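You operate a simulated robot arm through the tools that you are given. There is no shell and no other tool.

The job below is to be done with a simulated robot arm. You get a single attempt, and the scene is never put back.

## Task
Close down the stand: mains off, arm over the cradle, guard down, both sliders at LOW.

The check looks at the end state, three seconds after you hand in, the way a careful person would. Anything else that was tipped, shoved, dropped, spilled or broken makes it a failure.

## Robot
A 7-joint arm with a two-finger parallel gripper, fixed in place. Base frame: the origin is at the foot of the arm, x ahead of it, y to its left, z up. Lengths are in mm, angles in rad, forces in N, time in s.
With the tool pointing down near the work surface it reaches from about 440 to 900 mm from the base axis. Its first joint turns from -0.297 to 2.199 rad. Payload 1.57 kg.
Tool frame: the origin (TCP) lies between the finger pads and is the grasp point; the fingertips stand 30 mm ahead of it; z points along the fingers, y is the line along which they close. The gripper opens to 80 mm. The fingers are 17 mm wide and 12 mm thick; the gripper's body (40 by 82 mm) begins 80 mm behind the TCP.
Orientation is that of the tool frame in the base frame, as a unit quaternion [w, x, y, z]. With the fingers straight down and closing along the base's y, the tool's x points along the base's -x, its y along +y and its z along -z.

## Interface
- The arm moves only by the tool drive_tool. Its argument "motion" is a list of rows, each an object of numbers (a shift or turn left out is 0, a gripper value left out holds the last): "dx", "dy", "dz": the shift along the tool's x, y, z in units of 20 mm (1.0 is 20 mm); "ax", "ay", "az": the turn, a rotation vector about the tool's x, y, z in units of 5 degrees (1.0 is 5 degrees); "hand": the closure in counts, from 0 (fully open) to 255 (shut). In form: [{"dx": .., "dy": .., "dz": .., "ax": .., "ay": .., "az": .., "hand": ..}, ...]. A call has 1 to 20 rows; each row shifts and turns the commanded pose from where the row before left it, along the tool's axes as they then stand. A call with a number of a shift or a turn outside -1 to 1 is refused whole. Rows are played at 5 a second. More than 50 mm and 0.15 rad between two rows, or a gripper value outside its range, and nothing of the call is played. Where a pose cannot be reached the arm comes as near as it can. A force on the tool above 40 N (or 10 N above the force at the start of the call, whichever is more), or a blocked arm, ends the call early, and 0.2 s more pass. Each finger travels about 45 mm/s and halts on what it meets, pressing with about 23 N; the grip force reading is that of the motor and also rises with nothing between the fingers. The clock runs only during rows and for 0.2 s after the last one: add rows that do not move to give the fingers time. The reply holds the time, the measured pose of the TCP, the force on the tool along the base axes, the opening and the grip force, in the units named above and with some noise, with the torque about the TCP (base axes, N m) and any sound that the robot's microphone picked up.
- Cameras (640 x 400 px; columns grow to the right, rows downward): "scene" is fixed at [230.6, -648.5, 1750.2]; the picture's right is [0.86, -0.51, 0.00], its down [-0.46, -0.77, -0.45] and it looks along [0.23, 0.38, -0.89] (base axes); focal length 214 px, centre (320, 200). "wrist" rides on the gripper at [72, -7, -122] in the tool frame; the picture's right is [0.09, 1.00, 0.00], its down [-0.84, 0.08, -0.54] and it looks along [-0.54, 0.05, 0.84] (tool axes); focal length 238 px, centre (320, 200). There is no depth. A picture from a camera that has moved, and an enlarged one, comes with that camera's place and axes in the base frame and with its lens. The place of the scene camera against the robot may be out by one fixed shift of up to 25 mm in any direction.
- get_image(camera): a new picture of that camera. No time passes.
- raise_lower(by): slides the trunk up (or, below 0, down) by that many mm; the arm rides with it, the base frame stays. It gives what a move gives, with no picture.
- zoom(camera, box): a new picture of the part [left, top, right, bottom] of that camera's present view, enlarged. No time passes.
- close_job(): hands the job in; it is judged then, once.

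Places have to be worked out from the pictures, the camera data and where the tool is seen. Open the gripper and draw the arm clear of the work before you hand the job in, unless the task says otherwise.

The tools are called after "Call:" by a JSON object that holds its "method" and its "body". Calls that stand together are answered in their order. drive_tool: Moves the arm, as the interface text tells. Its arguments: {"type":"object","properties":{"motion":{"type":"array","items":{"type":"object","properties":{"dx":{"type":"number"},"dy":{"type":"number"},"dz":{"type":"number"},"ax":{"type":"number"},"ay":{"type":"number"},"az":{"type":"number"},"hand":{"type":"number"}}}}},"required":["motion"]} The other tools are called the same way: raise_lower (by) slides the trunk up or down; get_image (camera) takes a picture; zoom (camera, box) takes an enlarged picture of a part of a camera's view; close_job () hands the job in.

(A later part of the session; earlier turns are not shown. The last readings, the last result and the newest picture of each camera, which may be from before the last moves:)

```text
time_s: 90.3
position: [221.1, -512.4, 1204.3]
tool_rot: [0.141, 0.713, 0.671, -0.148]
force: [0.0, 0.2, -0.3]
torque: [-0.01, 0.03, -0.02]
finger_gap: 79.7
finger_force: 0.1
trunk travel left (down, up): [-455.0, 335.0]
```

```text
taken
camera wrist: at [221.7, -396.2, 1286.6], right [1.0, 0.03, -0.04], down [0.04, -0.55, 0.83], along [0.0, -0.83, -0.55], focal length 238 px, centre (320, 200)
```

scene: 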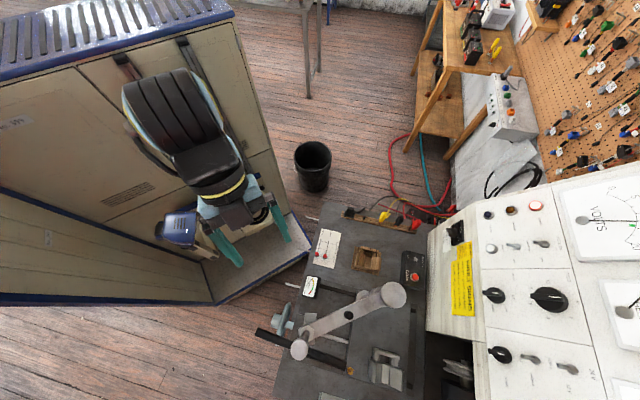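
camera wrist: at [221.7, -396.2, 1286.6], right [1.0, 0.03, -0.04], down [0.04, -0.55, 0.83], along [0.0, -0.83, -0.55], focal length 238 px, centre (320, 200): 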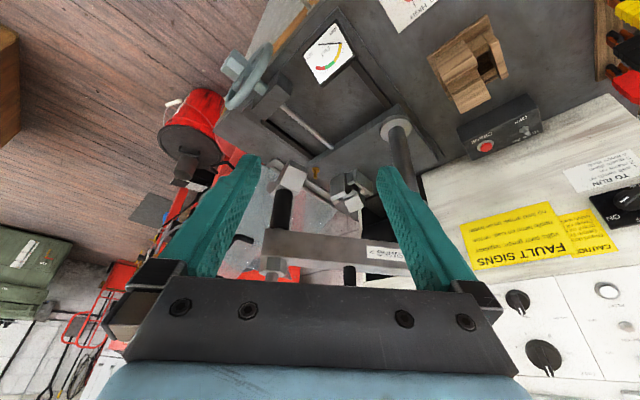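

The beam's near face is in view. I close the fingers and move to just before the beam's trailing face (tip ≈(254,-640), z≈1168).

Call:
{"method": "drive_tool", "body": {"motion": [{"hand": 255}, {"hand": 255, "dy": 0.28, "dz": 0.46, "dx": -0.85}, {"dy": 0.28, "dz": 0.46, "dx": -0.85}, {"dy": 0.28, "dz": 0.46, "dx": -0.85}, {"dy": 0.28, "dz": 0.46, "dx": -0.85}, {"dy": 0.28, "dz": 0.46, "dx": -0.85}, {"dy": 0.28, "dz": 0.4, "dx": -0.8}]}}

Call:
{"method": "get_image", "body": {"camera": "wrist"}}

Call:
{"method": "zoom", "body": {"camera": "scene", "box": [230, 220, 430, 345]}}

```text
time_s: 92.0
position: [248.6, -628.1, 1195.2]
tool_rot: [0.141, 0.712, 0.672, -0.148]
force: [-0.4, -0.2, 0.2]
torque: [-0.03, 0.02, 0.01]
finger_gap: 0.0
finger_force: 21.4
trunk travel left (down, up): [-455.0, 335.0]
```

```text
taken
camera wrist: at [247.5, -512.0, 1277.6], right [1.0, 0.03, -0.04], down [0.04, -0.55, 0.83], along [0.0, -0.83, -0.55], focal length 238 px, centre (320, 200)
```

wrist: 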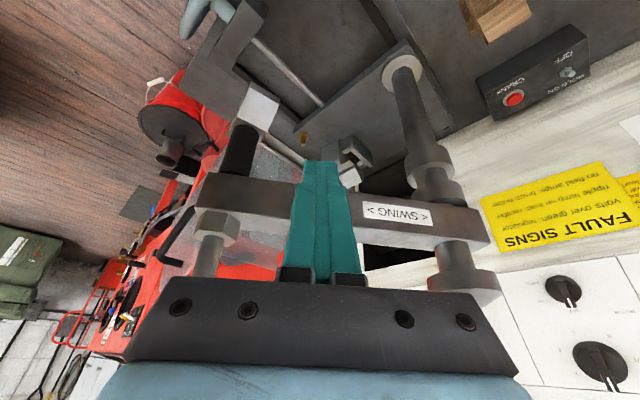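

```text
3.20 times, centred on (330, 282) of scene
camera zoom: at [230.6, -648.5, 1750.2], right [0.86, -0.51, 0.0], down [-0.46, -0.77, -0.45], along [0.23, 0.38, -0.89], focal length 686 px, centre (288, -64)
```

zoom: 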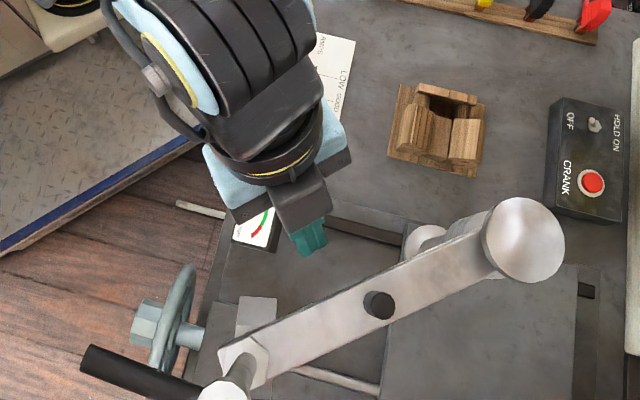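

I push the beam's trailing face along its arc, slowly, up to about azimuth 193°.

Call:
{"method": "drive_tool", "body": {"motion": [{"dy": 0.16, "dz": 0.166, "dx": -0.374}, {"dy": 0.16, "dz": 0.166, "dx": -0.374}, {"dy": -0.19, "dz": 0.212, "dx": -0.48}, {"dy": -0.148, "dz": 0.218, "dx": -0.493}, {"dy": -0.097, "dz": 0.224, "dx": -0.507}, {"dy": -0.042, "dz": 0.226, "dx": -0.51}, {"dz": 0.228, "dx": -0.516}]}}

Call:
{"method": "get_image", "body": {"camera": "wrist"}}

Call:
{"method": "get_image", "body": {"camera": "scene"}}

```text
time_s: 93.5
position: [241.0, -698.0, 1195.6]
tool_rot: [0.14, 0.713, 0.671, -0.148]
force: [0.1, -0.2, 0.1]
torque: [0.01, 0.0, 0.0]
finger_gap: 0.1
finger_force: 21.3
trunk travel left (down, up): [-455.0, 335.0]
```

```text
taken
camera wrist: at [240.8, -583.0, 1276.7], right [1.0, 0.03, -0.04], down [0.04, -0.55, 0.83], along [0.0, -0.83, -0.55], focal length 238 px, centre (320, 200)
```

wrist: 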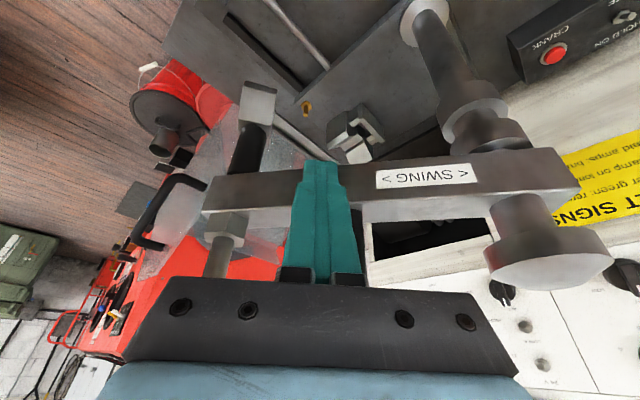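

```text
taken
```

scene: 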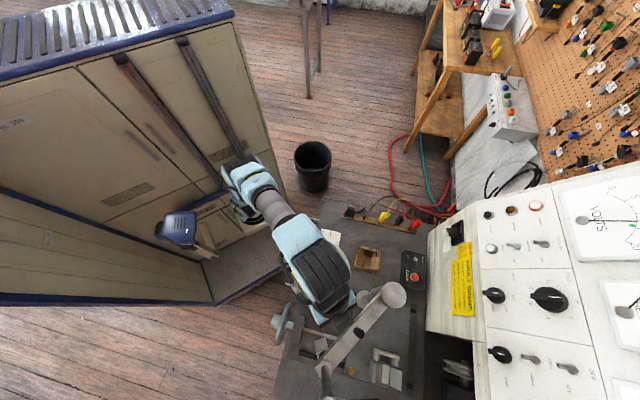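

The beam swings nearly freely. I continue to about azimuth 218° and look again.

Call:
{"method": "drive_tool", "body": {"motion": [{"dy": 0.048, "dz": 0.224, "dx": -0.507}, {"dy": 0.093, "dz": 0.224, "dx": -0.507}, {"dy": 0.147, "dz": 0.219, "dx": -0.495}, {"dy": 0.197, "dz": 0.214, "dx": -0.484}, {"dy": 0.236, "dz": 0.207, "dx": -0.468}]}}

Call:
{"method": "get_image", "body": {"camera": "wrist"}}

Call:
{"method": "get_image", "body": {"camera": "scene"}}

```text
time_s: 94.8
position: [251.6, -752.4, 1196.2]
tool_rot: [0.141, 0.712, 0.672, -0.148]
force: [0.2, 0.6, 0.6]
torque: [-0.01, 0.03, -0.01]
finger_gap: 0.0
finger_force: 21.4
trunk travel left (down, up): [-455.0, 335.0]
```

```text
taken
camera wrist: at [251.9, -637.2, 1277.1], right [1.0, 0.03, -0.04], down [0.04, -0.55, 0.83], along [0.0, -0.83, -0.55], focal length 238 px, centre (320, 200)
```

wrist: 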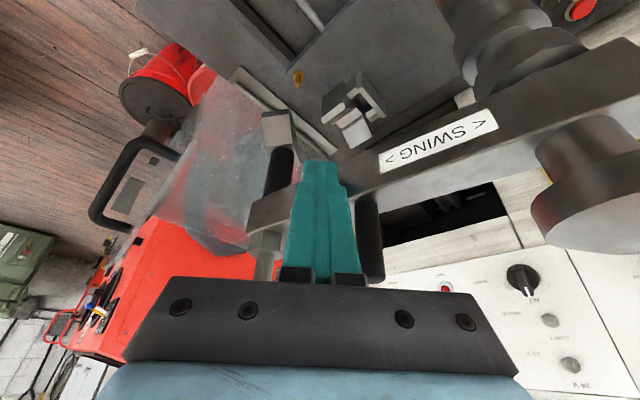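

```text
taken
```

scene: 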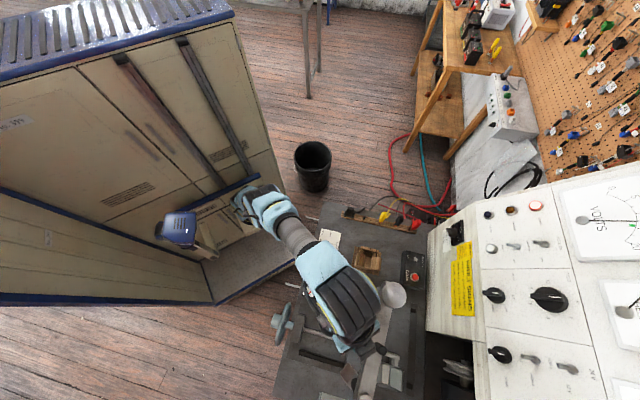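

Going well. I continue to about azimuth 236° and then align by eye.

Call:
{"method": "drive_tool", "body": {"motion": [{"dy": 0.284, "dz": 0.194, "dx": -0.438}, {"dy": 0.323, "dz": 0.189, "dx": -0.427}, {"dy": 0.355, "dz": 0.172, "dx": -0.388}, {"dy": 0.3, "dz": 0.12, "dx": -0.27}]}}

Call:
{"method": "get_image", "body": {"camera": "wrist"}}

Call:
{"method": "zoom", "body": {"camera": "scene", "box": [280, 275, 480, 400]}}

```text
time_s: 95.8
position: [274.3, -774.7, 1184.1]
tool_rot: [0.141, 0.712, 0.672, -0.148]
force: [0.0, 0.0, 0.6]
torque: [-0.01, 0.03, -0.01]
finger_gap: 0.0
finger_force: 21.0
out of reach, approached as far as the arm can: row 2, 3, 4
trunk travel left (down, up): [-455.0, 335.0]
```

```text
taken
camera wrist: at [274.7, -659.4, 1266.3], right [1.0, 0.03, -0.03], down [0.04, -0.55, 0.83], along [0.0, -0.83, -0.55], focal length 238 px, centre (320, 200)
```

wrist: 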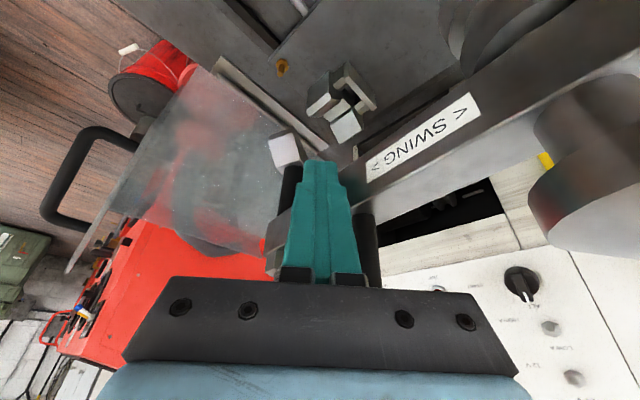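

```text
3.20 times, centred on (380, 338) of scene
camera zoom: at [230.6, -648.5, 1750.2], right [0.86, -0.51, 0.0], down [-0.46, -0.77, -0.45], along [0.23, 0.38, -0.89], focal length 686 px, centre (128, -240)
```

zoom: 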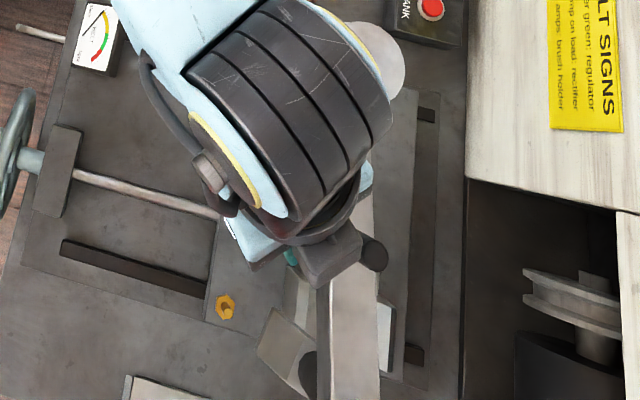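

Reach ends here (beam at ≈232°). I'll shift the contact nearer to the post: back off slightly, move toward the post, then push again with a shorter lever.

Call:
{"method": "drive_tool", "body": {"motion": [{"dy": -0.6, "dz": -0.18, "dx": 0.41}, {"dz": -0.55, "dx": -0.24}, {"dy": 0.85, "dz": -0.5, "dx": 0.9}, {"dy": 0.87, "dz": -0.5, "dx": 0.9}, {"dz": 0.0}]}}

Call:
{"method": "get_image", "body": {"camera": "wrist"}}

Call:
{"method": "zoom", "body": {"camera": "scene", "box": [280, 275, 480, 400]}}

```text
time_s: 97.0
position: [300.2, -725.9, 1199.8]
tool_rot: [0.141, 0.713, 0.671, -0.149]
force: [0.1, 0.0, 0.5]
torque: [-0.04, -0.02, 0.01]
finger_gap: 0.0
finger_force: 21.6
trunk travel left (down, up): [-455.0, 335.0]
```

```text
taken
camera wrist: at [299.7, -611.1, 1282.1], right [1.0, 0.03, -0.04], down [0.04, -0.55, 0.83], along [0.0, -0.83, -0.55], focal length 238 px, centre (320, 200)
```

wrist: 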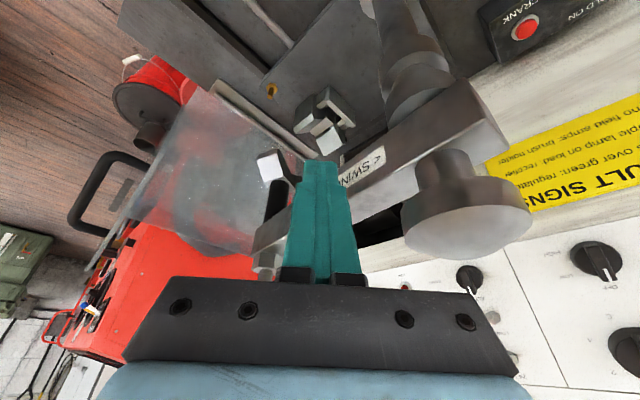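

```text
3.20 times, centred on (380, 338) of scene
camera zoom: at [230.6, -648.5, 1750.2], right [0.86, -0.51, 0.0], down [-0.46, -0.77, -0.45], along [0.23, 0.38, -0.89], focal length 686 px, centre (128, -240)
```

zoom: 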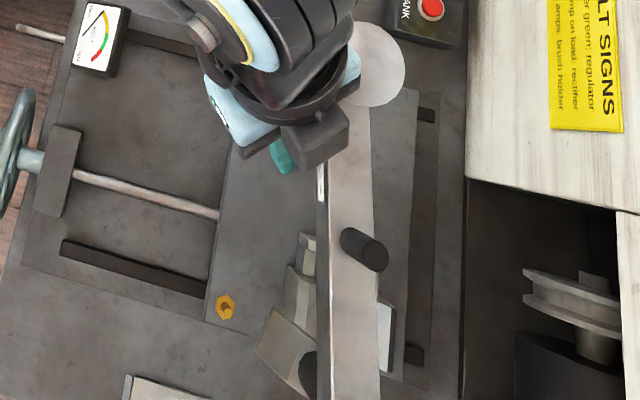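

I push with the short lever toward the cradle, slowly, then check the alignment.

Call:
{"method": "drive_tool", "body": {"motion": [{"dy": 0.155, "dz": 0.074, "dx": -0.166}, {"dy": 0.155, "dz": 0.074, "dx": -0.166}, {"dy": 0.103, "dz": 0.064, "dx": -0.144}, {"dy": 0.103, "dz": 0.064, "dx": -0.144}, {"dy": 0.12, "dz": 0.059, "dx": -0.134}, {"dy": 0.12, "dz": 0.059, "dx": -0.134}]}}

Call:
{"method": "get_image", "body": {"camera": "wrist"}}

Call:
{"method": "zoom", "body": {"camera": "scene", "box": [280, 275, 480, 400]}}

```text
time_s: 98.3
position: [314.3, -748.0, 1199.7]
tool_rot: [0.14, 0.713, 0.671, -0.148]
force: [0.1, 0.2, -0.5]
torque: [0.0, 0.01, 0.0]
finger_gap: 0.0
finger_force: 21.5
trunk travel left (down, up): [-455.0, 335.0]
```

```text
taken
camera wrist: at [314.0, -631.5, 1282.3], right [1.0, 0.03, -0.03], down [0.04, -0.55, 0.83], along [0.0, -0.83, -0.55], focal length 238 px, centre (320, 200)
```

wrist: 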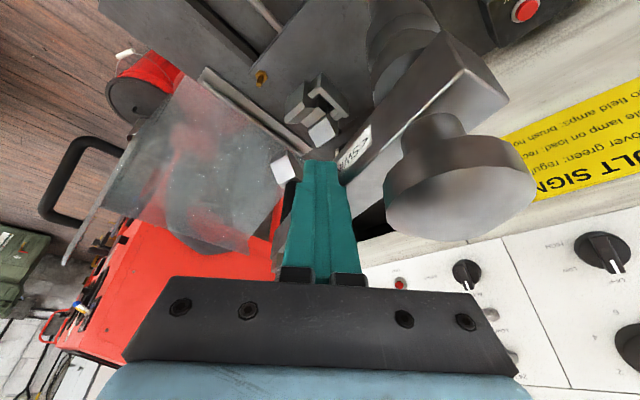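

```text
3.20 times, centred on (380, 338) of scene
camera zoom: at [230.6, -648.5, 1750.2], right [0.86, -0.51, 0.0], down [-0.46, -0.77, -0.45], along [0.23, 0.38, -0.89], focal length 686 px, centre (128, -240)
```

zoom: 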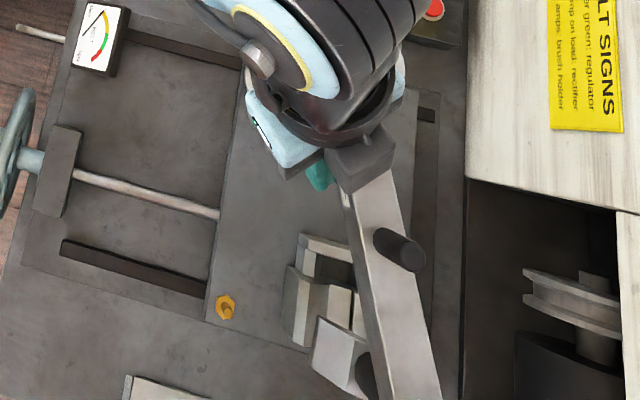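

The beam is at ≈245°; the cradle needs ≈250–251°. I push about 5.5° more in small steps.

Call:
{"method": "drive_tool", "body": {"motion": [{"dy": 0.09, "dz": 0.035, "dx": -0.079}, {"dy": 0.09, "dz": 0.035, "dx": -0.079}, {"dy": 0.09, "dz": 0.035, "dx": -0.079}]}}

Call:
{"method": "zoom", "body": {"camera": "scene", "box": [320, 325, 440, 400]}}

Call:
{"method": "zoom", "body": {"camera": "wrist", "box": [220, 40, 420, 200]}}

```text
time_s: 99.2
position: [319.1, -750.7, 1196.4]
tool_rot: [0.14, 0.712, 0.671, -0.149]
force: [0.1, -1.1, -0.1]
torque: [0.01, -0.02, 0.02]
finger_gap: 0.2
finger_force: 21.6
trunk travel left (down, up): [-455.0, 335.0]
```

```text
5.33 times, centred on (380, 362) of scene
camera zoom: at [230.6, -648.5, 1750.2], right [0.86, -0.51, 0.0], down [-0.46, -0.77, -0.45], along [0.23, 0.38, -0.89], focal length 1144 px, centre (0, -667)
```

zoom: 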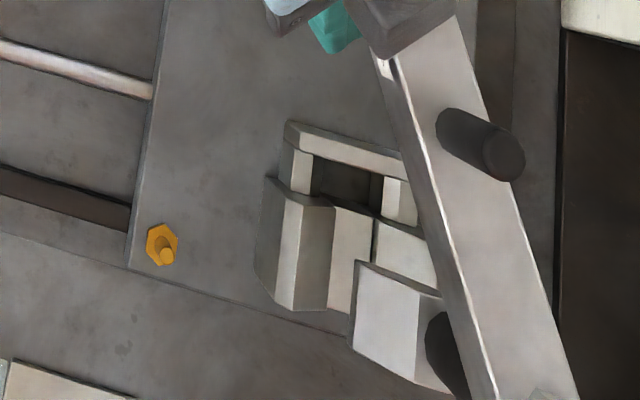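

```text
2.50 times, centred on (320, 120) of wrist
camera zoom: at [318.6, -635.2, 1279.7], right [1.0, 0.03, -0.04], down [0.04, -0.55, 0.83], along [0.0, -0.83, -0.55], focal length 596 px, centre (320, 400)
```

zoom: 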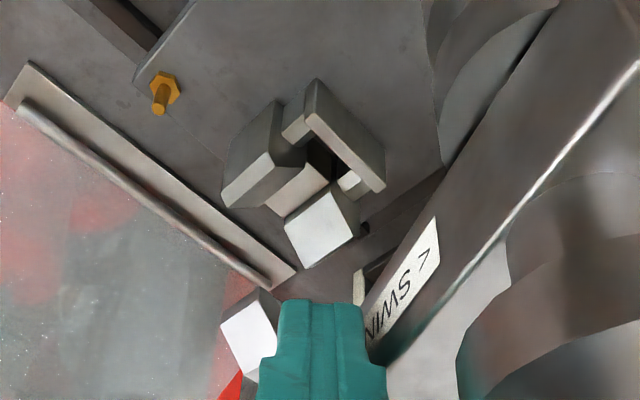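

By pin position the beam is at ≈250–253°, where the foot should sit over the cradle. I back the hand off from the beam and look from a little distance.

Call:
{"method": "drive_tool", "body": {"motion": [{"dy": -0.8}, {"dz": -0.404, "dx": 0.913}, {"dz": -0.404, "dx": 0.913}, {"dz": -0.404, "dx": 0.913, "dy": -0.7}, {"dz": -0.404, "dx": 0.913, "dy": -0.7}, {"dz": -0.404, "dx": 0.913, "dy": -0.7}]}}

Call:
{"method": "get_image", "body": {"camera": "wrist"}}

Call:
{"method": "get_image", "body": {"camera": "scene"}}

```text
time_s: 100.5
position: [268.5, -648.2, 1199.6]
tool_rot: [0.141, 0.712, 0.672, -0.148]
force: [0.5, 0.0, -1.2]
torque: [0.01, 0.03, 0.0]
finger_gap: 0.0
finger_force: 21.2
trunk travel left (down, up): [-455.0, 335.0]
```

```text
taken
camera wrist: at [267.3, -532.8, 1282.0], right [1.0, 0.03, -0.04], down [0.04, -0.55, 0.83], along [0.0, -0.83, -0.55], focal length 238 px, centre (320, 200)
```

wrist: 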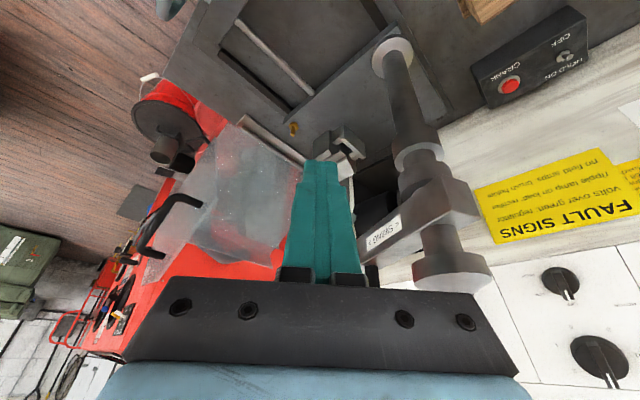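

```text
taken
```

scene: 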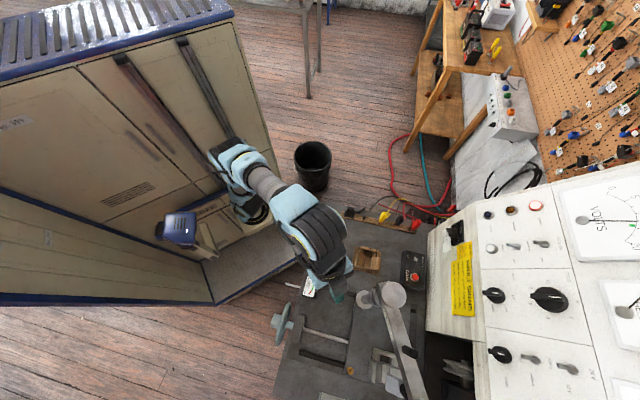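

I open the fingers for an unobstructed look.

Call:
{"method": "drive_tool", "body": {"motion": [{"hand": 0, "dy": 0.5}, {"hand": 0, "dy": 0.5}, {"hand": 0}, {"hand": 0}, {"hand": 0}]}}

Call:
{"method": "zoom", "body": {"camera": "wrist", "box": [220, 80, 420, 280]}}

Call:
{"method": "zoom", "body": {"camera": "scene", "box": [330, 270, 450, 400]}}

```text
time_s: 101.8
position: [286.9, -648.6, 1200.1]
tool_rot: [0.141, 0.712, 0.671, -0.148]
force: [0.0, 0.1, 0.1]
torque: [-0.01, -0.03, -0.02]
finger_gap: 79.8
finger_force: 0.0
trunk travel left (down, up): [-455.0, 335.0]
```

```text
2.00 times, centred on (320, 180) of wrist
camera zoom: at [287.0, -534.2, 1282.6], right [1.0, 0.03, -0.04], down [0.04, -0.55, 0.83], along [0.0, -0.83, -0.55], focal length 477 px, centre (320, 240)
```

zoom: 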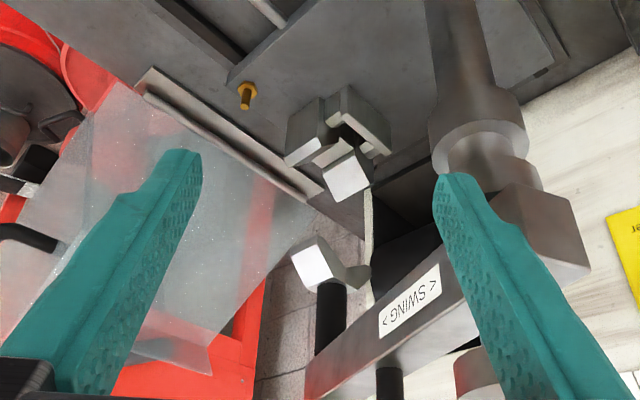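

```text
3.08 times, centred on (390, 335) of scene
camera zoom: at [230.6, -648.5, 1750.2], right [0.86, -0.51, 0.0], down [-0.46, -0.77, -0.45], along [0.23, 0.38, -0.89], focal length 660 px, centre (105, -215)
```

zoom: 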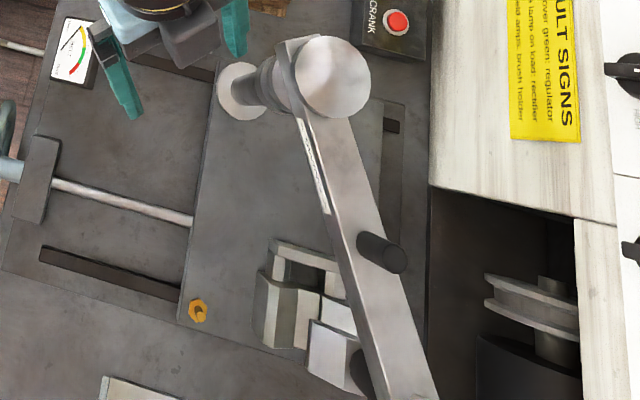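

The clamp foot is now right above the metal cradle (both ≈(300,-903)). Next the guard: its handle bar is at about (38,-848,1125), to be swung over to ≈(199,-688,1002). I retreat, lower the trunk and set the hand's posture for the handle.

Call:
{"method": "drive_tool", "body": {"motion": [{"dy": -0.9, "dz": -0.34, "dx": 0.78}, {"dy": -0.9, "dz": -0.34, "dx": 0.78}, {"dy": -0.9, "dz": -0.34, "dx": 0.78}, {"dy": -0.9, "dz": -0.34, "dx": 0.78}, {"dy": -0.9, "dz": -0.34, "dx": 0.78}, {"dy": -0.9, "dz": -0.2, "dx": 0.4}, {"dy": -0.9}, {"dy": -0.9}]}}

Call:
{"method": "raise_lower", "body": {"by": -150}}

Call:
{"method": "drive_tool", "body": {"motion": [{"ay": -1, "dx": -0.5}, {"ay": -1, "dx": -0.5}, {"ay": -1, "dx": -0.6}, {"ay": -1, "dx": -0.6}, {"ay": -1, "dx": -0.7}, {"ay": -1, "dx": -0.8}, {"ay": -1, "dx": -0.8}]}}

Call:
{"method": "get_image", "body": {"camera": "wrist"}}

Call:
{"method": "get_image", "body": {"camera": "scene"}}

```text
time_s: 103.5
position: [147.6, -547.0, 1201.0]
tool_rot: [0.142, 0.712, 0.672, -0.148]
force: [0.7, 1.0, 0.3]
torque: [0.02, -0.01, 0.01]
finger_gap: 80.0
finger_force: 0.1
trunk travel left (down, up): [-455.0, 335.0]
```

```text
time_s: 105.3
position: [148.9, -546.9, 1052.0]
tool_rot: [0.141, 0.712, 0.671, -0.148]
force: [0.6, 0.0, -0.2]
torque: [-0.02, -0.01, -0.03]
finger_gap: 79.9
finger_force: 0.0
trunk travel left (down, up): [-305.0, 485.0]
```

```text
time_s: 106.9
position: [144.5, -614.7, 1108.7]
tool_rot: [0.337, 0.634, 0.598, -0.356]
force: [-0.2, 0.2, -0.1]
torque: [0.02, -0.02, -0.01]
finger_gap: 79.9
finger_force: 0.0
trunk travel left (down, up): [-305.0, 485.0]
```

```text
taken
camera wrist: at [146.5, -472.5, 1109.7], right [1.0, -0.01, -0.08], down [0.08, 0.02, 1.0], along [-0.01, -1.0, 0.02], focal length 238 px, centre (320, 200)
```

wrist: 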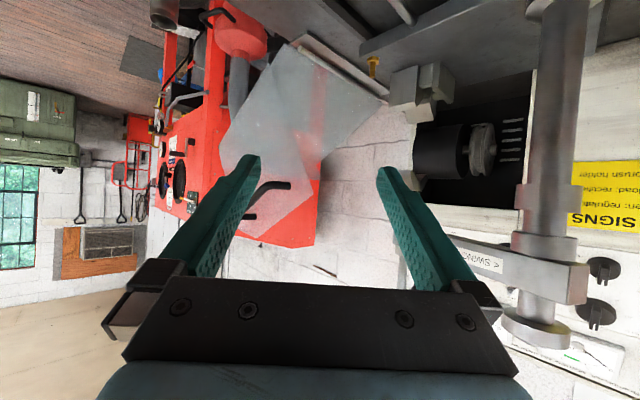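

```text
taken
```

scene: 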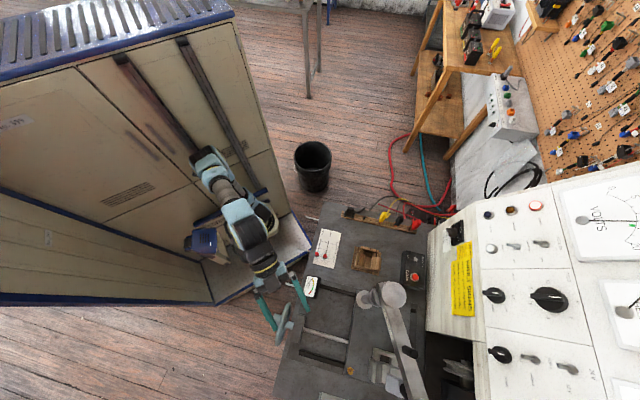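

Good view of the guard. Now I yaw the hand ~23° toward the cheek's normal and roll it ~60° so the fingers will close across the handle bar.

Call:
{"method": "drive_tool", "body": {"motion": [{"ax": -0.786, "az": -0.477}, {"ax": -0.786, "az": -0.477}, {"ax": -0.786, "az": -0.477}, {"ax": -0.786, "az": -0.477}, {"ax": -0.786, "az": -0.477}, {"az": 1}, {"az": 1}, {"az": 1}, {"az": 1}, {"az": 1}, {"az": 1}, {"az": 1}, {"az": 1}, {"az": 1}, {"az": 1}, {"az": 1}, {"az": 1}]}}

Call:
{"method": "get_image", "body": {"camera": "wrist"}}

Call:
{"method": "get_image", "body": {"camera": "scene"}}

```text
time_s: 110.5
position: [145.9, -615.7, 1107.3]
tool_rot: [0.488, 0.792, 0.364, -0.042]
force: [-0.3, -1.2, -1.0]
torque: [0.03, 0.01, 0.0]
finger_gap: 80.2
finger_force: 0.1
trunk travel left (down, up): [-305.0, 485.0]
```

```text
taken
camera wrist: at [157.9, -476.0, 1135.5], right [0.68, -0.21, 0.7], down [-0.72, -0.03, 0.69], along [-0.12, -0.98, -0.17], focal length 238 px, centre (320, 200)
```

wrist: 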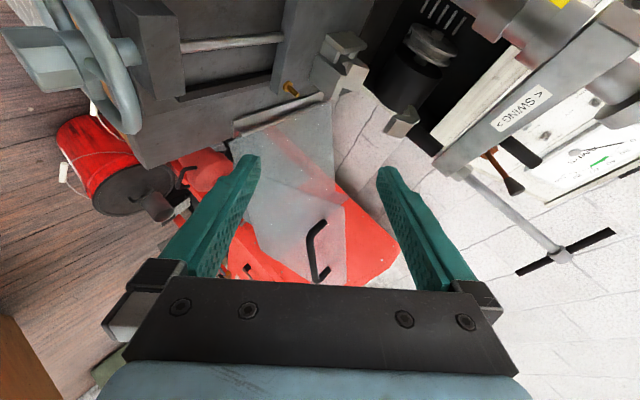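

```text
taken
```

scene: 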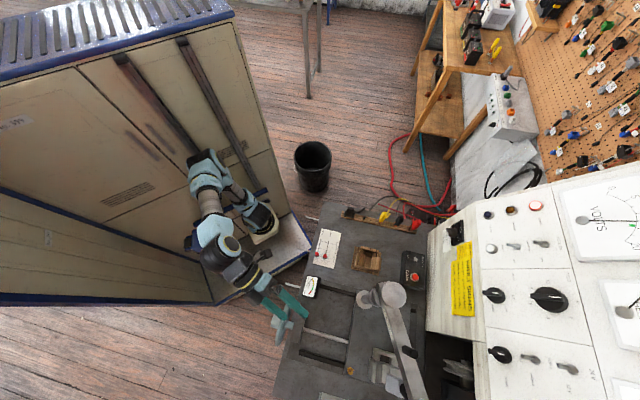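

The bar now lies nearly across the closing direction. I move to a pre-grasp point ~100 mm in front of the handle, trim the roll, and narrow the gap so the fingers fit between bar and pane.

Call:
{"method": "drive_tool", "body": {"motion": [{"dx": -0.955, "dy": 0.031, "dz": 0.128, "hand": 130}, {"dx": -0.955, "dy": 0.031, "dz": 0.128}, {"dx": -0.955, "dy": 0.031, "dz": 0.128}, {"dx": -0.955, "dy": 0.031, "dz": 0.128}, {"dx": -0.955, "dy": 0.031, "dz": 0.128}, {"dx": -0.955, "dy": 0.031, "dz": 0.128}, {"dx": -0.955, "dy": 0.031, "dz": 0.128}, {"dx": -0.955, "dy": 0.031, "dz": 0.128}, {"dx": -0.955, "dy": 0.031, "dz": 0.128}, {"dx": -0.955, "dy": 0.031, "dz": 0.128}, {"dx": -0.955, "dy": 0.031, "dz": 0.128}, {"az": -1}, {"az": -1}]}}

Call:
{"method": "get_image", "body": {"camera": "wrist"}}

Call:
{"method": "zoom", "body": {"camera": "wrist", "box": [240, 100, 420, 280]}}

```text
time_s: 113.3
position: [4.7, -751.5, 1187.8]
tool_rot: [0.483, 0.756, 0.433, -0.085]
force: [-0.1, 0.2, -0.4]
torque: [0.01, 0.02, 0.02]
finger_gap: 39.0
finger_force: 0.1
trunk travel left (down, up): [-305.0, 485.0]
```

```text
taken
camera wrist: at [6.8, -611.0, 1206.4], right [0.79, -0.11, 0.6], down [-0.61, -0.06, 0.79], along [-0.05, -0.99, -0.11], focal length 238 px, centre (320, 200)
```

wrist: 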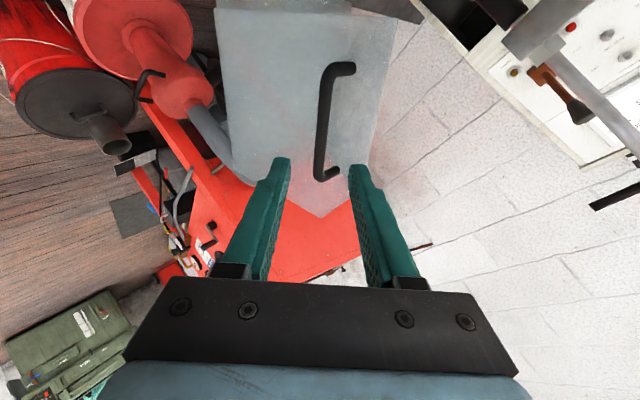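

```text
2.22 times, centred on (330, 190) of wrist
camera zoom: at [6.8, -611.0, 1206.4], right [0.79, -0.11, 0.6], down [-0.61, -0.06, 0.79], along [-0.05, -0.99, -0.11], focal length 530 px, centre (298, 222)
```

zoom: 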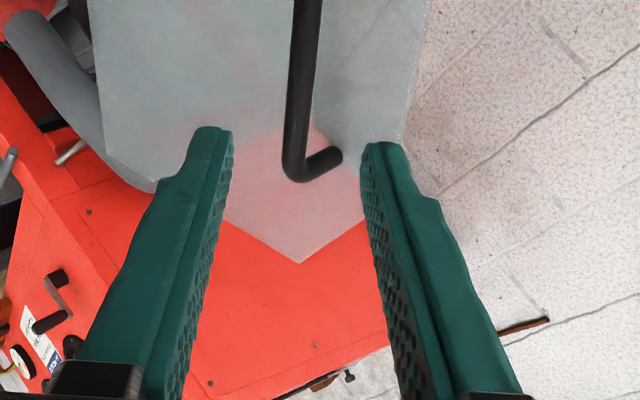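

Well lined up: bar vertical between the fingers. I advance 80 mm along the tool and check again.

Call:
{"method": "drive_tool", "body": {"motion": [{"dz": 1, "dx": 0.15}, {"dz": 1, "dx": 0.15}, {"dz": 1, "dx": 0.1}, {"dz": 0.8}]}}

Call:
{"method": "get_image", "body": {"camera": "wrist"}}

Call:
{"method": "zoom", "body": {"camera": "wrist", "box": [240, 60, 420, 240]}}

```text
time_s: 114.3
position: [29.2, -808.4, 1143.8]
tool_rot: [0.482, 0.757, 0.432, -0.086]
force: [0.7, 0.4, 0.5]
torque: [0.01, 0.02, 0.02]
finger_gap: 39.3
finger_force: 0.2
trunk travel left (down, up): [-305.0, 485.0]
```

```text
taken
camera wrist: at [33.6, -667.7, 1162.9], right [0.79, -0.11, 0.6], down [-0.61, -0.05, 0.79], along [-0.05, -0.99, -0.11], focal length 238 px, centre (320, 200)
```

wrist: 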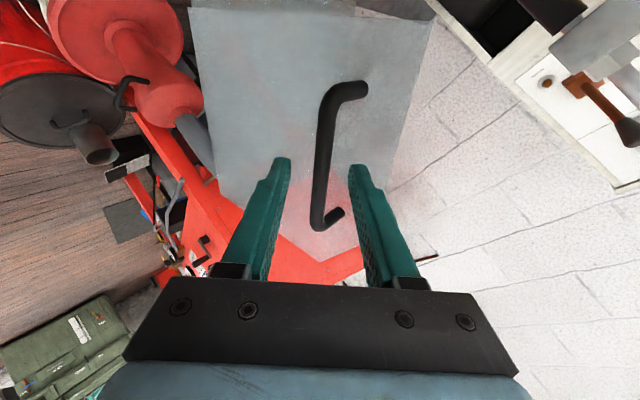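

```text
2.22 times, centred on (330, 150) of wrist
camera zoom: at [33.6, -667.7, 1162.9], right [0.79, -0.11, 0.6], down [-0.61, -0.05, 0.79], along [-0.05, -0.99, -0.11], focal length 530 px, centre (298, 311)
```

zoom: 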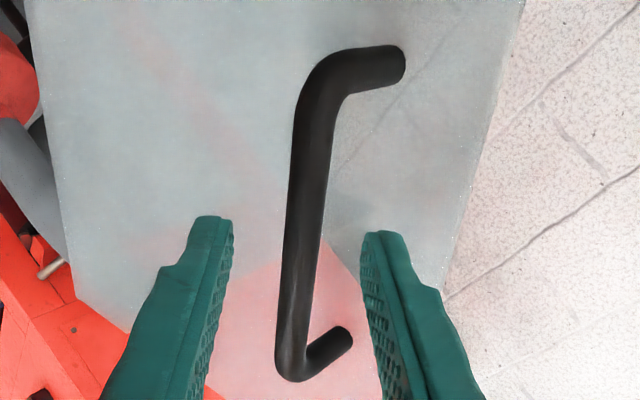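

The bar's middle is on the approach line, about 44 mm ahead of the TCP. I advance 26 mm and close on it.

Call:
{"method": "drive_tool", "body": {"motion": [{"dz": 0.5}, {"dz": 0.5}, {"dz": 0.3}]}}

Call:
{"method": "get_image", "body": {"camera": "wrist"}}

Call:
{"method": "zoom", "body": {"camera": "wrist", "box": [240, 60, 420, 240]}}

```text
time_s: 115.1
position: [37.7, -827.6, 1130.3]
tool_rot: [0.482, 0.757, 0.432, -0.086]
force: [0.1, 9.3, 1.5]
torque: [-0.05, -0.03, 0.27]
finger_gap: 38.4
finger_force: 0.0
trunk travel left (down, up): [-305.0, 485.0]
```

```text
taken
camera wrist: at [41.4, -687.2, 1150.2], right [0.79, -0.11, 0.6], down [-0.61, -0.05, 0.79], along [-0.05, -0.99, -0.11], focal length 238 px, centre (320, 200)
```

wrist: 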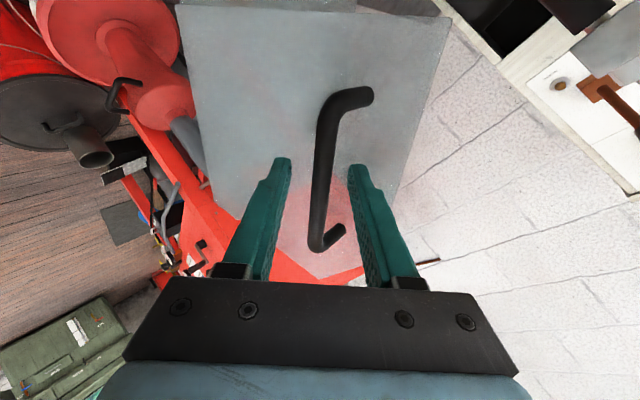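

```text
2.22 times, centred on (330, 150) of wrist
camera zoom: at [41.4, -687.2, 1150.2], right [0.79, -0.11, 0.6], down [-0.61, -0.05, 0.79], along [-0.05, -0.99, -0.11], focal length 530 px, centre (298, 311)
```

zoom: 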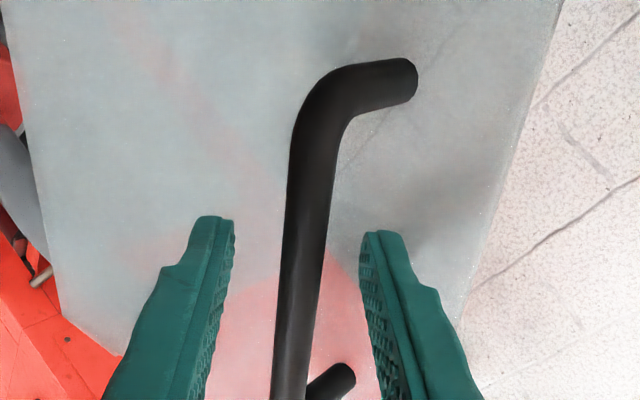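

A finger touches the pane lightly (9 N), so depth is enough. I back off 4 mm and close on the bar.

Call:
{"method": "drive_tool", "body": {"motion": [{"dz": -0.2}, {"hand": 200}, {"hand": 255}, {"hand": 255}, {"hand": 255}, {"hand": 255}]}}

Call:
{"method": "get_image", "body": {"camera": "wrist"}}

```text
time_s: 116.5
position: [37.9, -826.4, 1133.5]
tool_rot: [0.483, 0.756, 0.432, -0.085]
force: [8.7, -10.1, 10.2]
torque: [-0.06, 0.12, 0.35]
finger_gap: 11.9
finger_force: 29.0
trunk travel left (down, up): [-305.0, 485.0]
```

```text
taken
camera wrist: at [41.6, -685.1, 1151.9], right [0.79, -0.1, 0.6], down [-0.61, -0.05, 0.79], along [-0.05, -0.99, -0.11], focal length 238 px, centre (320, 200)
```

wrist: 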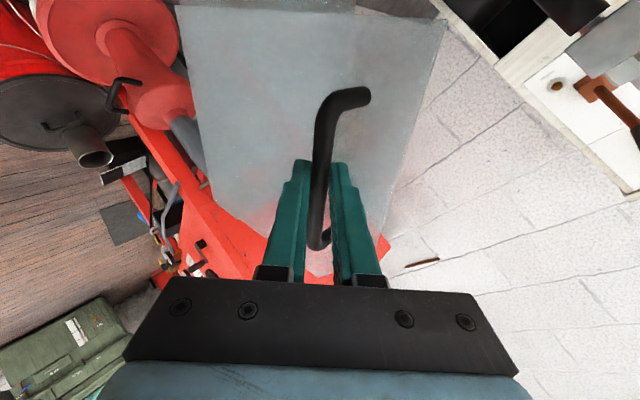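

The bar is gripped (12 mm). I start turning the guard about its hinge: small arc steps with matching hand roll, first ~13°.

Call:
{"method": "drive_tool", "body": {"motion": [{"dx": 0.3275, "dy": 0.175, "dz": -0.135, "az": -0.25}, {"dx": 0.3275, "dy": 0.175, "dz": -0.135, "az": -0.25}, {"dx": 0.474, "dy": 0.2485, "dz": -0.17, "az": -0.36}, {"dx": 0.474, "dy": 0.2485, "dz": -0.17, "az": -0.36}]}}

Call:
{"method": "get_image", "body": {"camera": "wrist"}}

```text
time_s: 117.5
position: [63.1, -799.9, 1129.4]
tool_rot: [0.476, 0.734, 0.472, -0.112]
force: [-2.6, -2.5, 5.3]
torque: [-0.54, 0.17, -0.26]
finger_gap: 11.9
finger_force: 29.1
trunk travel left (down, up): [-305.0, 485.0]
```

```text
taken
camera wrist: at [61.1, -658.2, 1144.5], right [0.84, -0.05, 0.53], down [-0.54, -0.06, 0.84], along [-0.01, -1.0, -0.08], focal length 238 px, centre (320, 200)
```

wrist: 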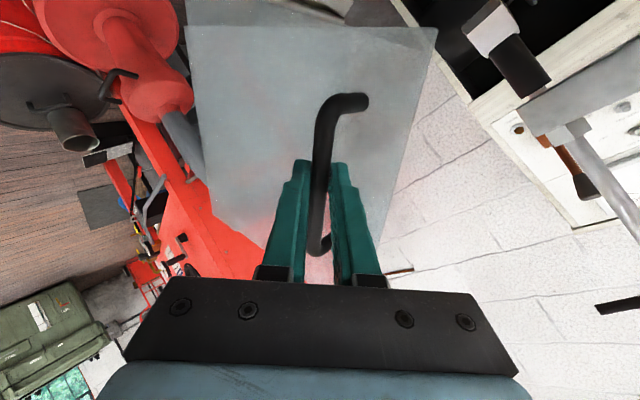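

The guard follows smoothly with small forces. I continue another ~15°.

Call:
{"method": "drive_tool", "body": {"motion": [{"dx": 0.5625, "dy": 0.2525, "dz": -0.1625, "az": -0.4}, {"dx": 0.5625, "dy": 0.2525, "dz": -0.1625, "az": -0.4}, {"dx": 0.5225, "dy": 0.224, "dz": -0.114, "az": -0.36}, {"dx": 0.5225, "dy": 0.224, "dz": -0.114, "az": -0.36}, {"dx": 0.5275, "dy": 0.2215, "dz": -0.08, "az": -0.38}, {"dx": 0.5275, "dy": 0.2215, "dz": -0.08, "az": -0.38}]}}

Call:
{"method": "get_image", "body": {"camera": "wrist"}}

```text
time_s: 118.9
position: [112.2, -752.2, 1109.1]
tool_rot: [0.461, 0.684, 0.542, -0.158]
force: [-21.5, 6.6, -15.5]
torque: [-0.33, 0.57, -0.21]
finger_gap: 12.1
finger_force: 29.7
trunk travel left (down, up): [-305.0, 485.0]
```

```text
taken
camera wrist: at [96.7, -611.2, 1117.2], right [0.92, 0.07, 0.39], down [-0.39, -0.06, 0.92], along [0.09, -1.0, -0.03], focal length 238 px, centre (320, 200)
```

wrist: 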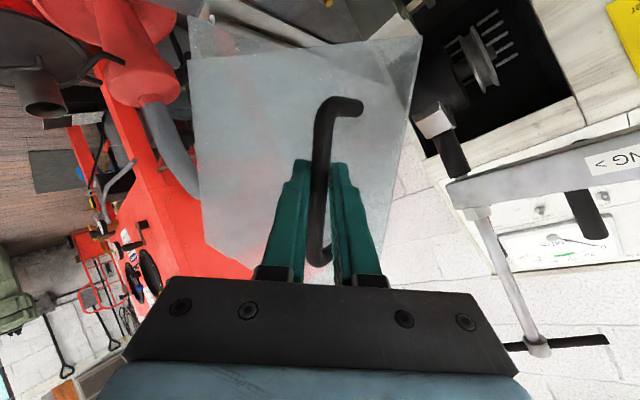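

The force rose to ~27 N, mostly sideways off the pane (a fingertip touching it), so I ease the hand off by a few mm along -v while continuing ~10° more.

Call:
{"method": "drive_tool", "body": {"motion": [{"dx": 0.025, "dy": -0.09, "dz": -0.115}, {"dx": 0.5225, "dy": 0.13, "dz": -0.06, "az": -0.4}, {"dx": 0.5475, "dy": 0.1775, "dz": -0.05, "az": -0.4}, {"dx": 0.5425, "dy": 0.206, "dz": -0.044, "az": -0.45}, {"dx": 0.5425, "dy": 0.206, "dz": -0.044, "az": -0.45}]}}

Call:
{"method": "get_image", "body": {"camera": "wrist"}}

```text
time_s: 120.1
position: [139.8, -720.5, 1086.8]
tool_rot: [0.452, 0.639, 0.592, -0.191]
force: [1.8, -14.9, -6.2]
torque: [-0.63, 0.44, -0.09]
finger_gap: 11.7
finger_force: 29.4
trunk travel left (down, up): [-305.0, 485.0]
```

```text
taken
camera wrist: at [113.5, -581.8, 1091.7], right [0.95, 0.16, 0.28], down [-0.27, -0.04, 0.96], along [0.17, -0.99, 0.0], focal length 238 px, centre (320, 200)
```

wrist: 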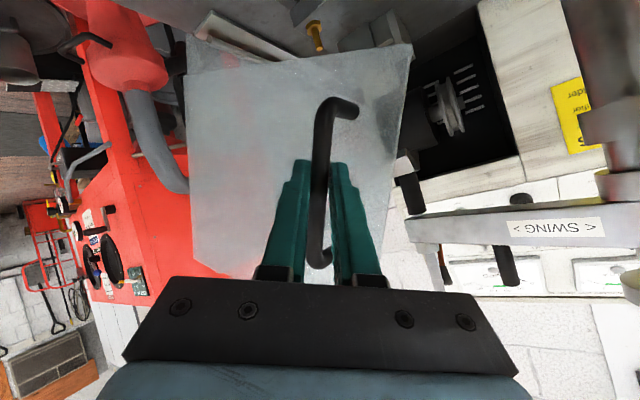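

Good, forces back down and the guard is ~34° over. I continue ~10° more.

Call:
{"method": "drive_tool", "body": {"motion": [{"dx": 0.52, "dy": 0.245, "dz": 0.04, "az": -0.475}, {"dx": 0.52, "dy": 0.245, "dz": 0.04, "az": -0.475}, {"dx": 0.5275, "dy": 0.245, "dz": 0.05, "az": -0.475}, {"dx": 0.5275, "dy": 0.245, "dz": 0.05, "az": -0.475}]}}

Call:
{"method": "get_image", "body": {"camera": "wrist"}}

Call:
{"method": "get_image", "body": {"camera": "scene"}}

```text
time_s: 121.1
position: [164.6, -695.1, 1059.4]
tool_rot: [0.434, 0.588, 0.643, -0.229]
force: [0.8, 0.6, 5.2]
torque: [-0.81, -0.07, -0.15]
finger_gap: 11.7
finger_force: 29.1
trunk travel left (down, up): [-305.0, 485.0]
```

```text
taken
camera wrist: at [126.7, -558.7, 1060.4], right [0.96, 0.25, 0.14], down [-0.14, -0.01, 0.99], along [0.25, -0.97, 0.02], focal length 238 px, centre (320, 200)
```

wrist: 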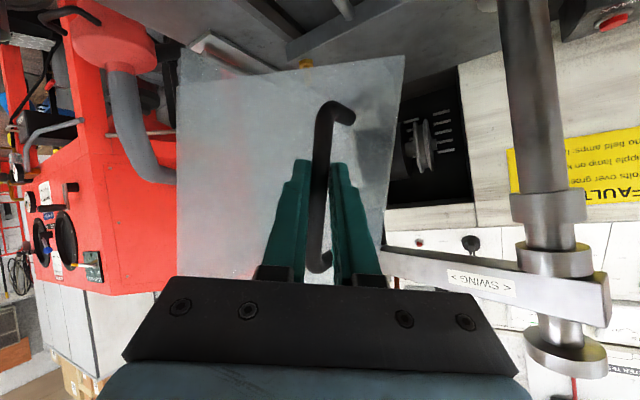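

```text
taken
```

scene: 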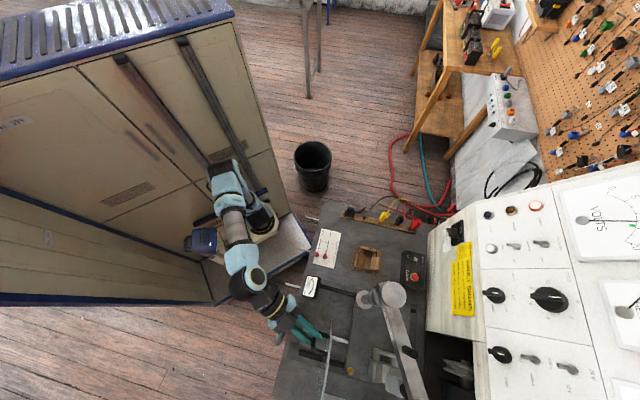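

Nearly there; I lower it another ~10° and check for contact at the bottom.

Call:
{"method": "drive_tool", "body": {"motion": [{"dx": 0.5675, "dy": 0.255, "dz": 0.1, "az": -0.52}, {"dx": 0.5675, "dy": 0.255, "dz": 0.1, "az": -0.52}, {"dx": 0.515, "dy": 0.265, "dz": 0.11, "az": -0.48}, {"dx": 0.515, "dy": 0.265, "dz": 0.11, "az": -0.48}]}}

Call:
{"method": "get_image", "body": {"camera": "wrist"}}

Call:
{"method": "zoom", "body": {"camera": "scene", "box": [250, 270, 450, 400]}}

```text
time_s: 122.1
position: [185.7, -674.1, 1020.1]
tool_rot: [0.411, 0.53, 0.693, -0.265]
force: [2.6, 2.9, 5.7]
torque: [-0.62, 0.22, 0.02]
finger_gap: 11.7
finger_force: 29.1
trunk travel left (down, up): [-305.0, 485.0]
```

```text
taken
camera wrist: at [137.4, -540.6, 1020.9], right [0.94, 0.34, -0.01], down [0.0, 0.03, 1.0], along [0.34, -0.94, 0.03], focal length 238 px, centre (320, 200)
```

wrist: 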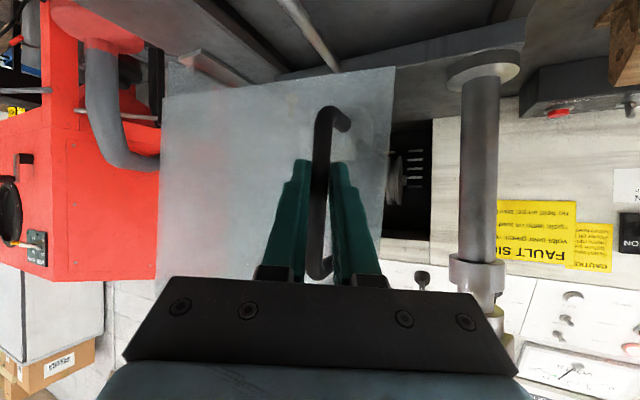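

```text
3.08 times, centred on (350, 335) of scene
camera zoom: at [230.6, -648.5, 1750.2], right [0.86, -0.51, 0.0], down [-0.46, -0.77, -0.45], along [0.23, 0.38, -0.89], focal length 660 px, centre (228, -215)
```

zoom: 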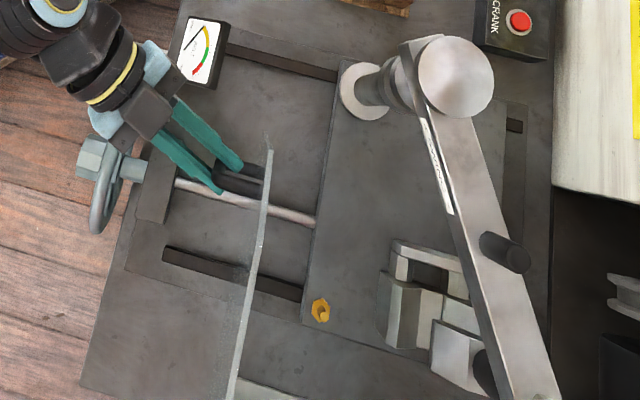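

The cheek's lower edge is ~6° from level by my measurement. I lower in finer steps.

Call:
{"method": "drive_tool", "body": {"motion": [{"dx": 0.294, "dy": 0.1525, "dz": 0.086, "az": -0.275}, {"dx": 0.294, "dy": 0.1525, "dz": 0.086, "az": -0.275}, {"dx": 0.294, "dy": 0.1525, "dz": 0.086, "az": -0.275}]}}

Call:
{"method": "get_image", "body": {"camera": "wrist"}}

```text
time_s: 122.9
position: [193.8, -666.1, 1003.0]
tool_rot: [0.402, 0.506, 0.71, -0.281]
force: [0.2, -1.9, 7.8]
torque: [0.3, 0.66, -0.06]
finger_gap: 12.3
finger_force: 29.5
trunk travel left (down, up): [-305.0, 485.0]
```

```text
taken
camera wrist: at [140.1, -535.2, 1004.3], right [0.92, 0.38, -0.07], down [0.06, 0.05, 1.0], along [0.38, -0.93, 0.02], focal length 238 px, centre (320, 200)
```

wrist: 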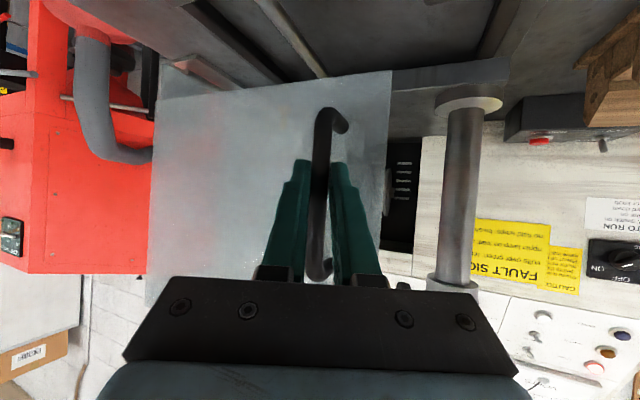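

Small contact change; I go two more fine steps to find the resting point.

Call:
{"method": "drive_tool", "body": {"motion": [{"dx": 0.29, "dy": 0.14, "dz": 0.095, "az": -0.25}, {"dx": 0.29, "dy": 0.14, "dz": 0.095, "az": -0.25}]}}

Call:
{"method": "drive_tool", "body": {"motion": [{"dx": 0.29, "dy": 0.14, "dz": 0.1, "az": -0.25}, {"dx": 0.29, "dy": 0.14, "dz": 0.1, "az": -0.25}]}}

Call:
{"method": "get_image", "body": {"camera": "wrist"}}

Call:
{"method": "zoom", "body": {"camera": "scene", "box": [250, 270, 450, 400]}}

```text
time_s: 123.5
position: [192.7, -663.0, 994.2]
tool_rot: [0.396, 0.492, 0.718, -0.292]
force: [-21.9, -12.9, 23.0]
torque: [-0.26, -0.43, -0.35]
finger_gap: 11.8
finger_force: 29.8
trunk travel left (down, up): [-305.0, 485.0]
```

```text
time_s: 123.9
position: [192.7, -662.4, 988.9]
tool_rot: [0.393, 0.486, 0.721, -0.3]
force: [-8.3, -1.9, 4.9]
torque: [0.38, -0.4, -0.08]
finger_gap: 12.3
finger_force: 29.3
trunk travel left (down, up): [-305.0, 485.0]
stopped in row 2: the force on the tool passed its limit at 49 N (the readings are from after the stop); the commanded pose is now the measured one
```

```text
taken
camera wrist: at [136.5, -531.1, 989.2], right [0.91, 0.39, -0.13], down [0.11, 0.08, 0.99], along [0.4, -0.92, 0.03], focal length 238 px, centre (320, 200)
```

wrist: 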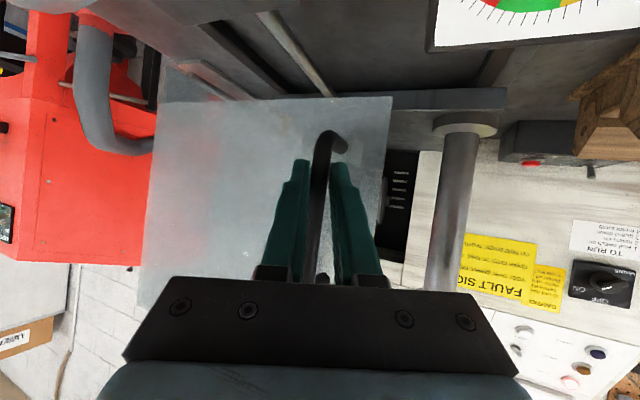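

```text
3.08 times, centred on (350, 335) of scene
camera zoom: at [230.6, -648.5, 1750.2], right [0.86, -0.51, 0.0], down [-0.46, -0.77, -0.45], along [0.23, 0.38, -0.89], focal length 660 px, centre (228, -215)
```

zoom: 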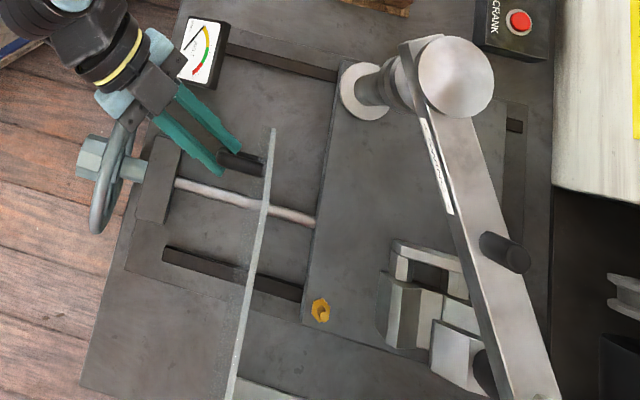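

The guard is against its stop with its lower edge level (a≈907, b≈910): it is down. I open slightly and withdraw along the tool axis.

Call:
{"method": "drive_tool", "body": {"motion": [{"hand": 180}, {"hand": 170}, {"hand": 170, "dz": -0.4}, {"dz": -0.6}, {"dz": -1}, {"dz": -1}, {"dz": -1}, {"dz": -1}, {"dz": -1}]}}

Call:
{"method": "get_image", "body": {"camera": "wrist"}}

Call:
{"method": "get_image", "body": {"camera": "scene"}}

```text
time_s: 125.9
position: [160.8, -578.9, 1044.9]
tool_rot: [0.393, 0.484, 0.722, -0.299]
force: [0.2, -1.0, -0.4]
torque: [0.0, 0.02, 0.01]
finger_gap: 26.6
finger_force: 0.2
out of reach, approached as far as the arm can: row 9
trunk travel left (down, up): [-305.0, 485.0]
```

```text
taken
camera wrist: at [104.4, -448.5, 1045.7], right [0.91, 0.39, -0.13], down [0.11, 0.08, 0.99], along [0.4, -0.92, 0.03], focal length 238 px, centre (320, 200)
```

wrist: 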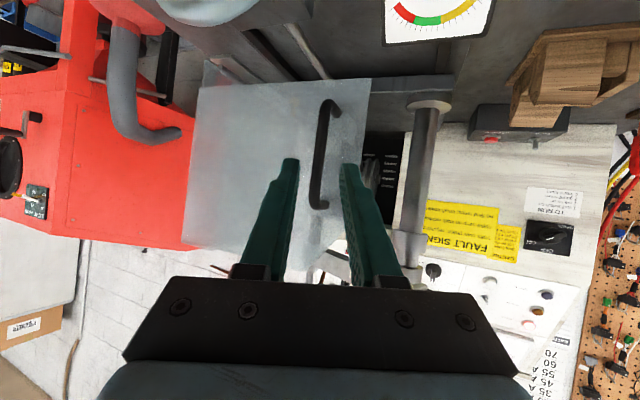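

```text
taken
```

scene: 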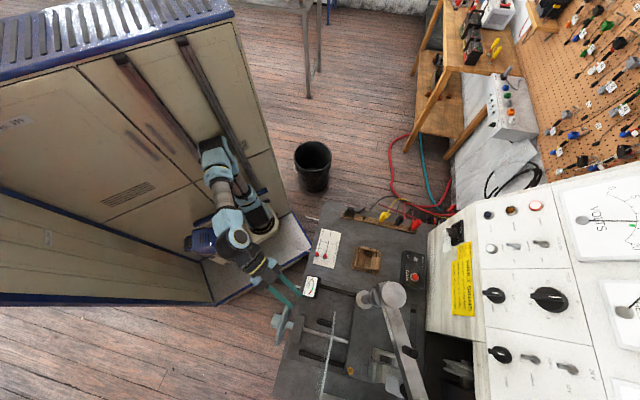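

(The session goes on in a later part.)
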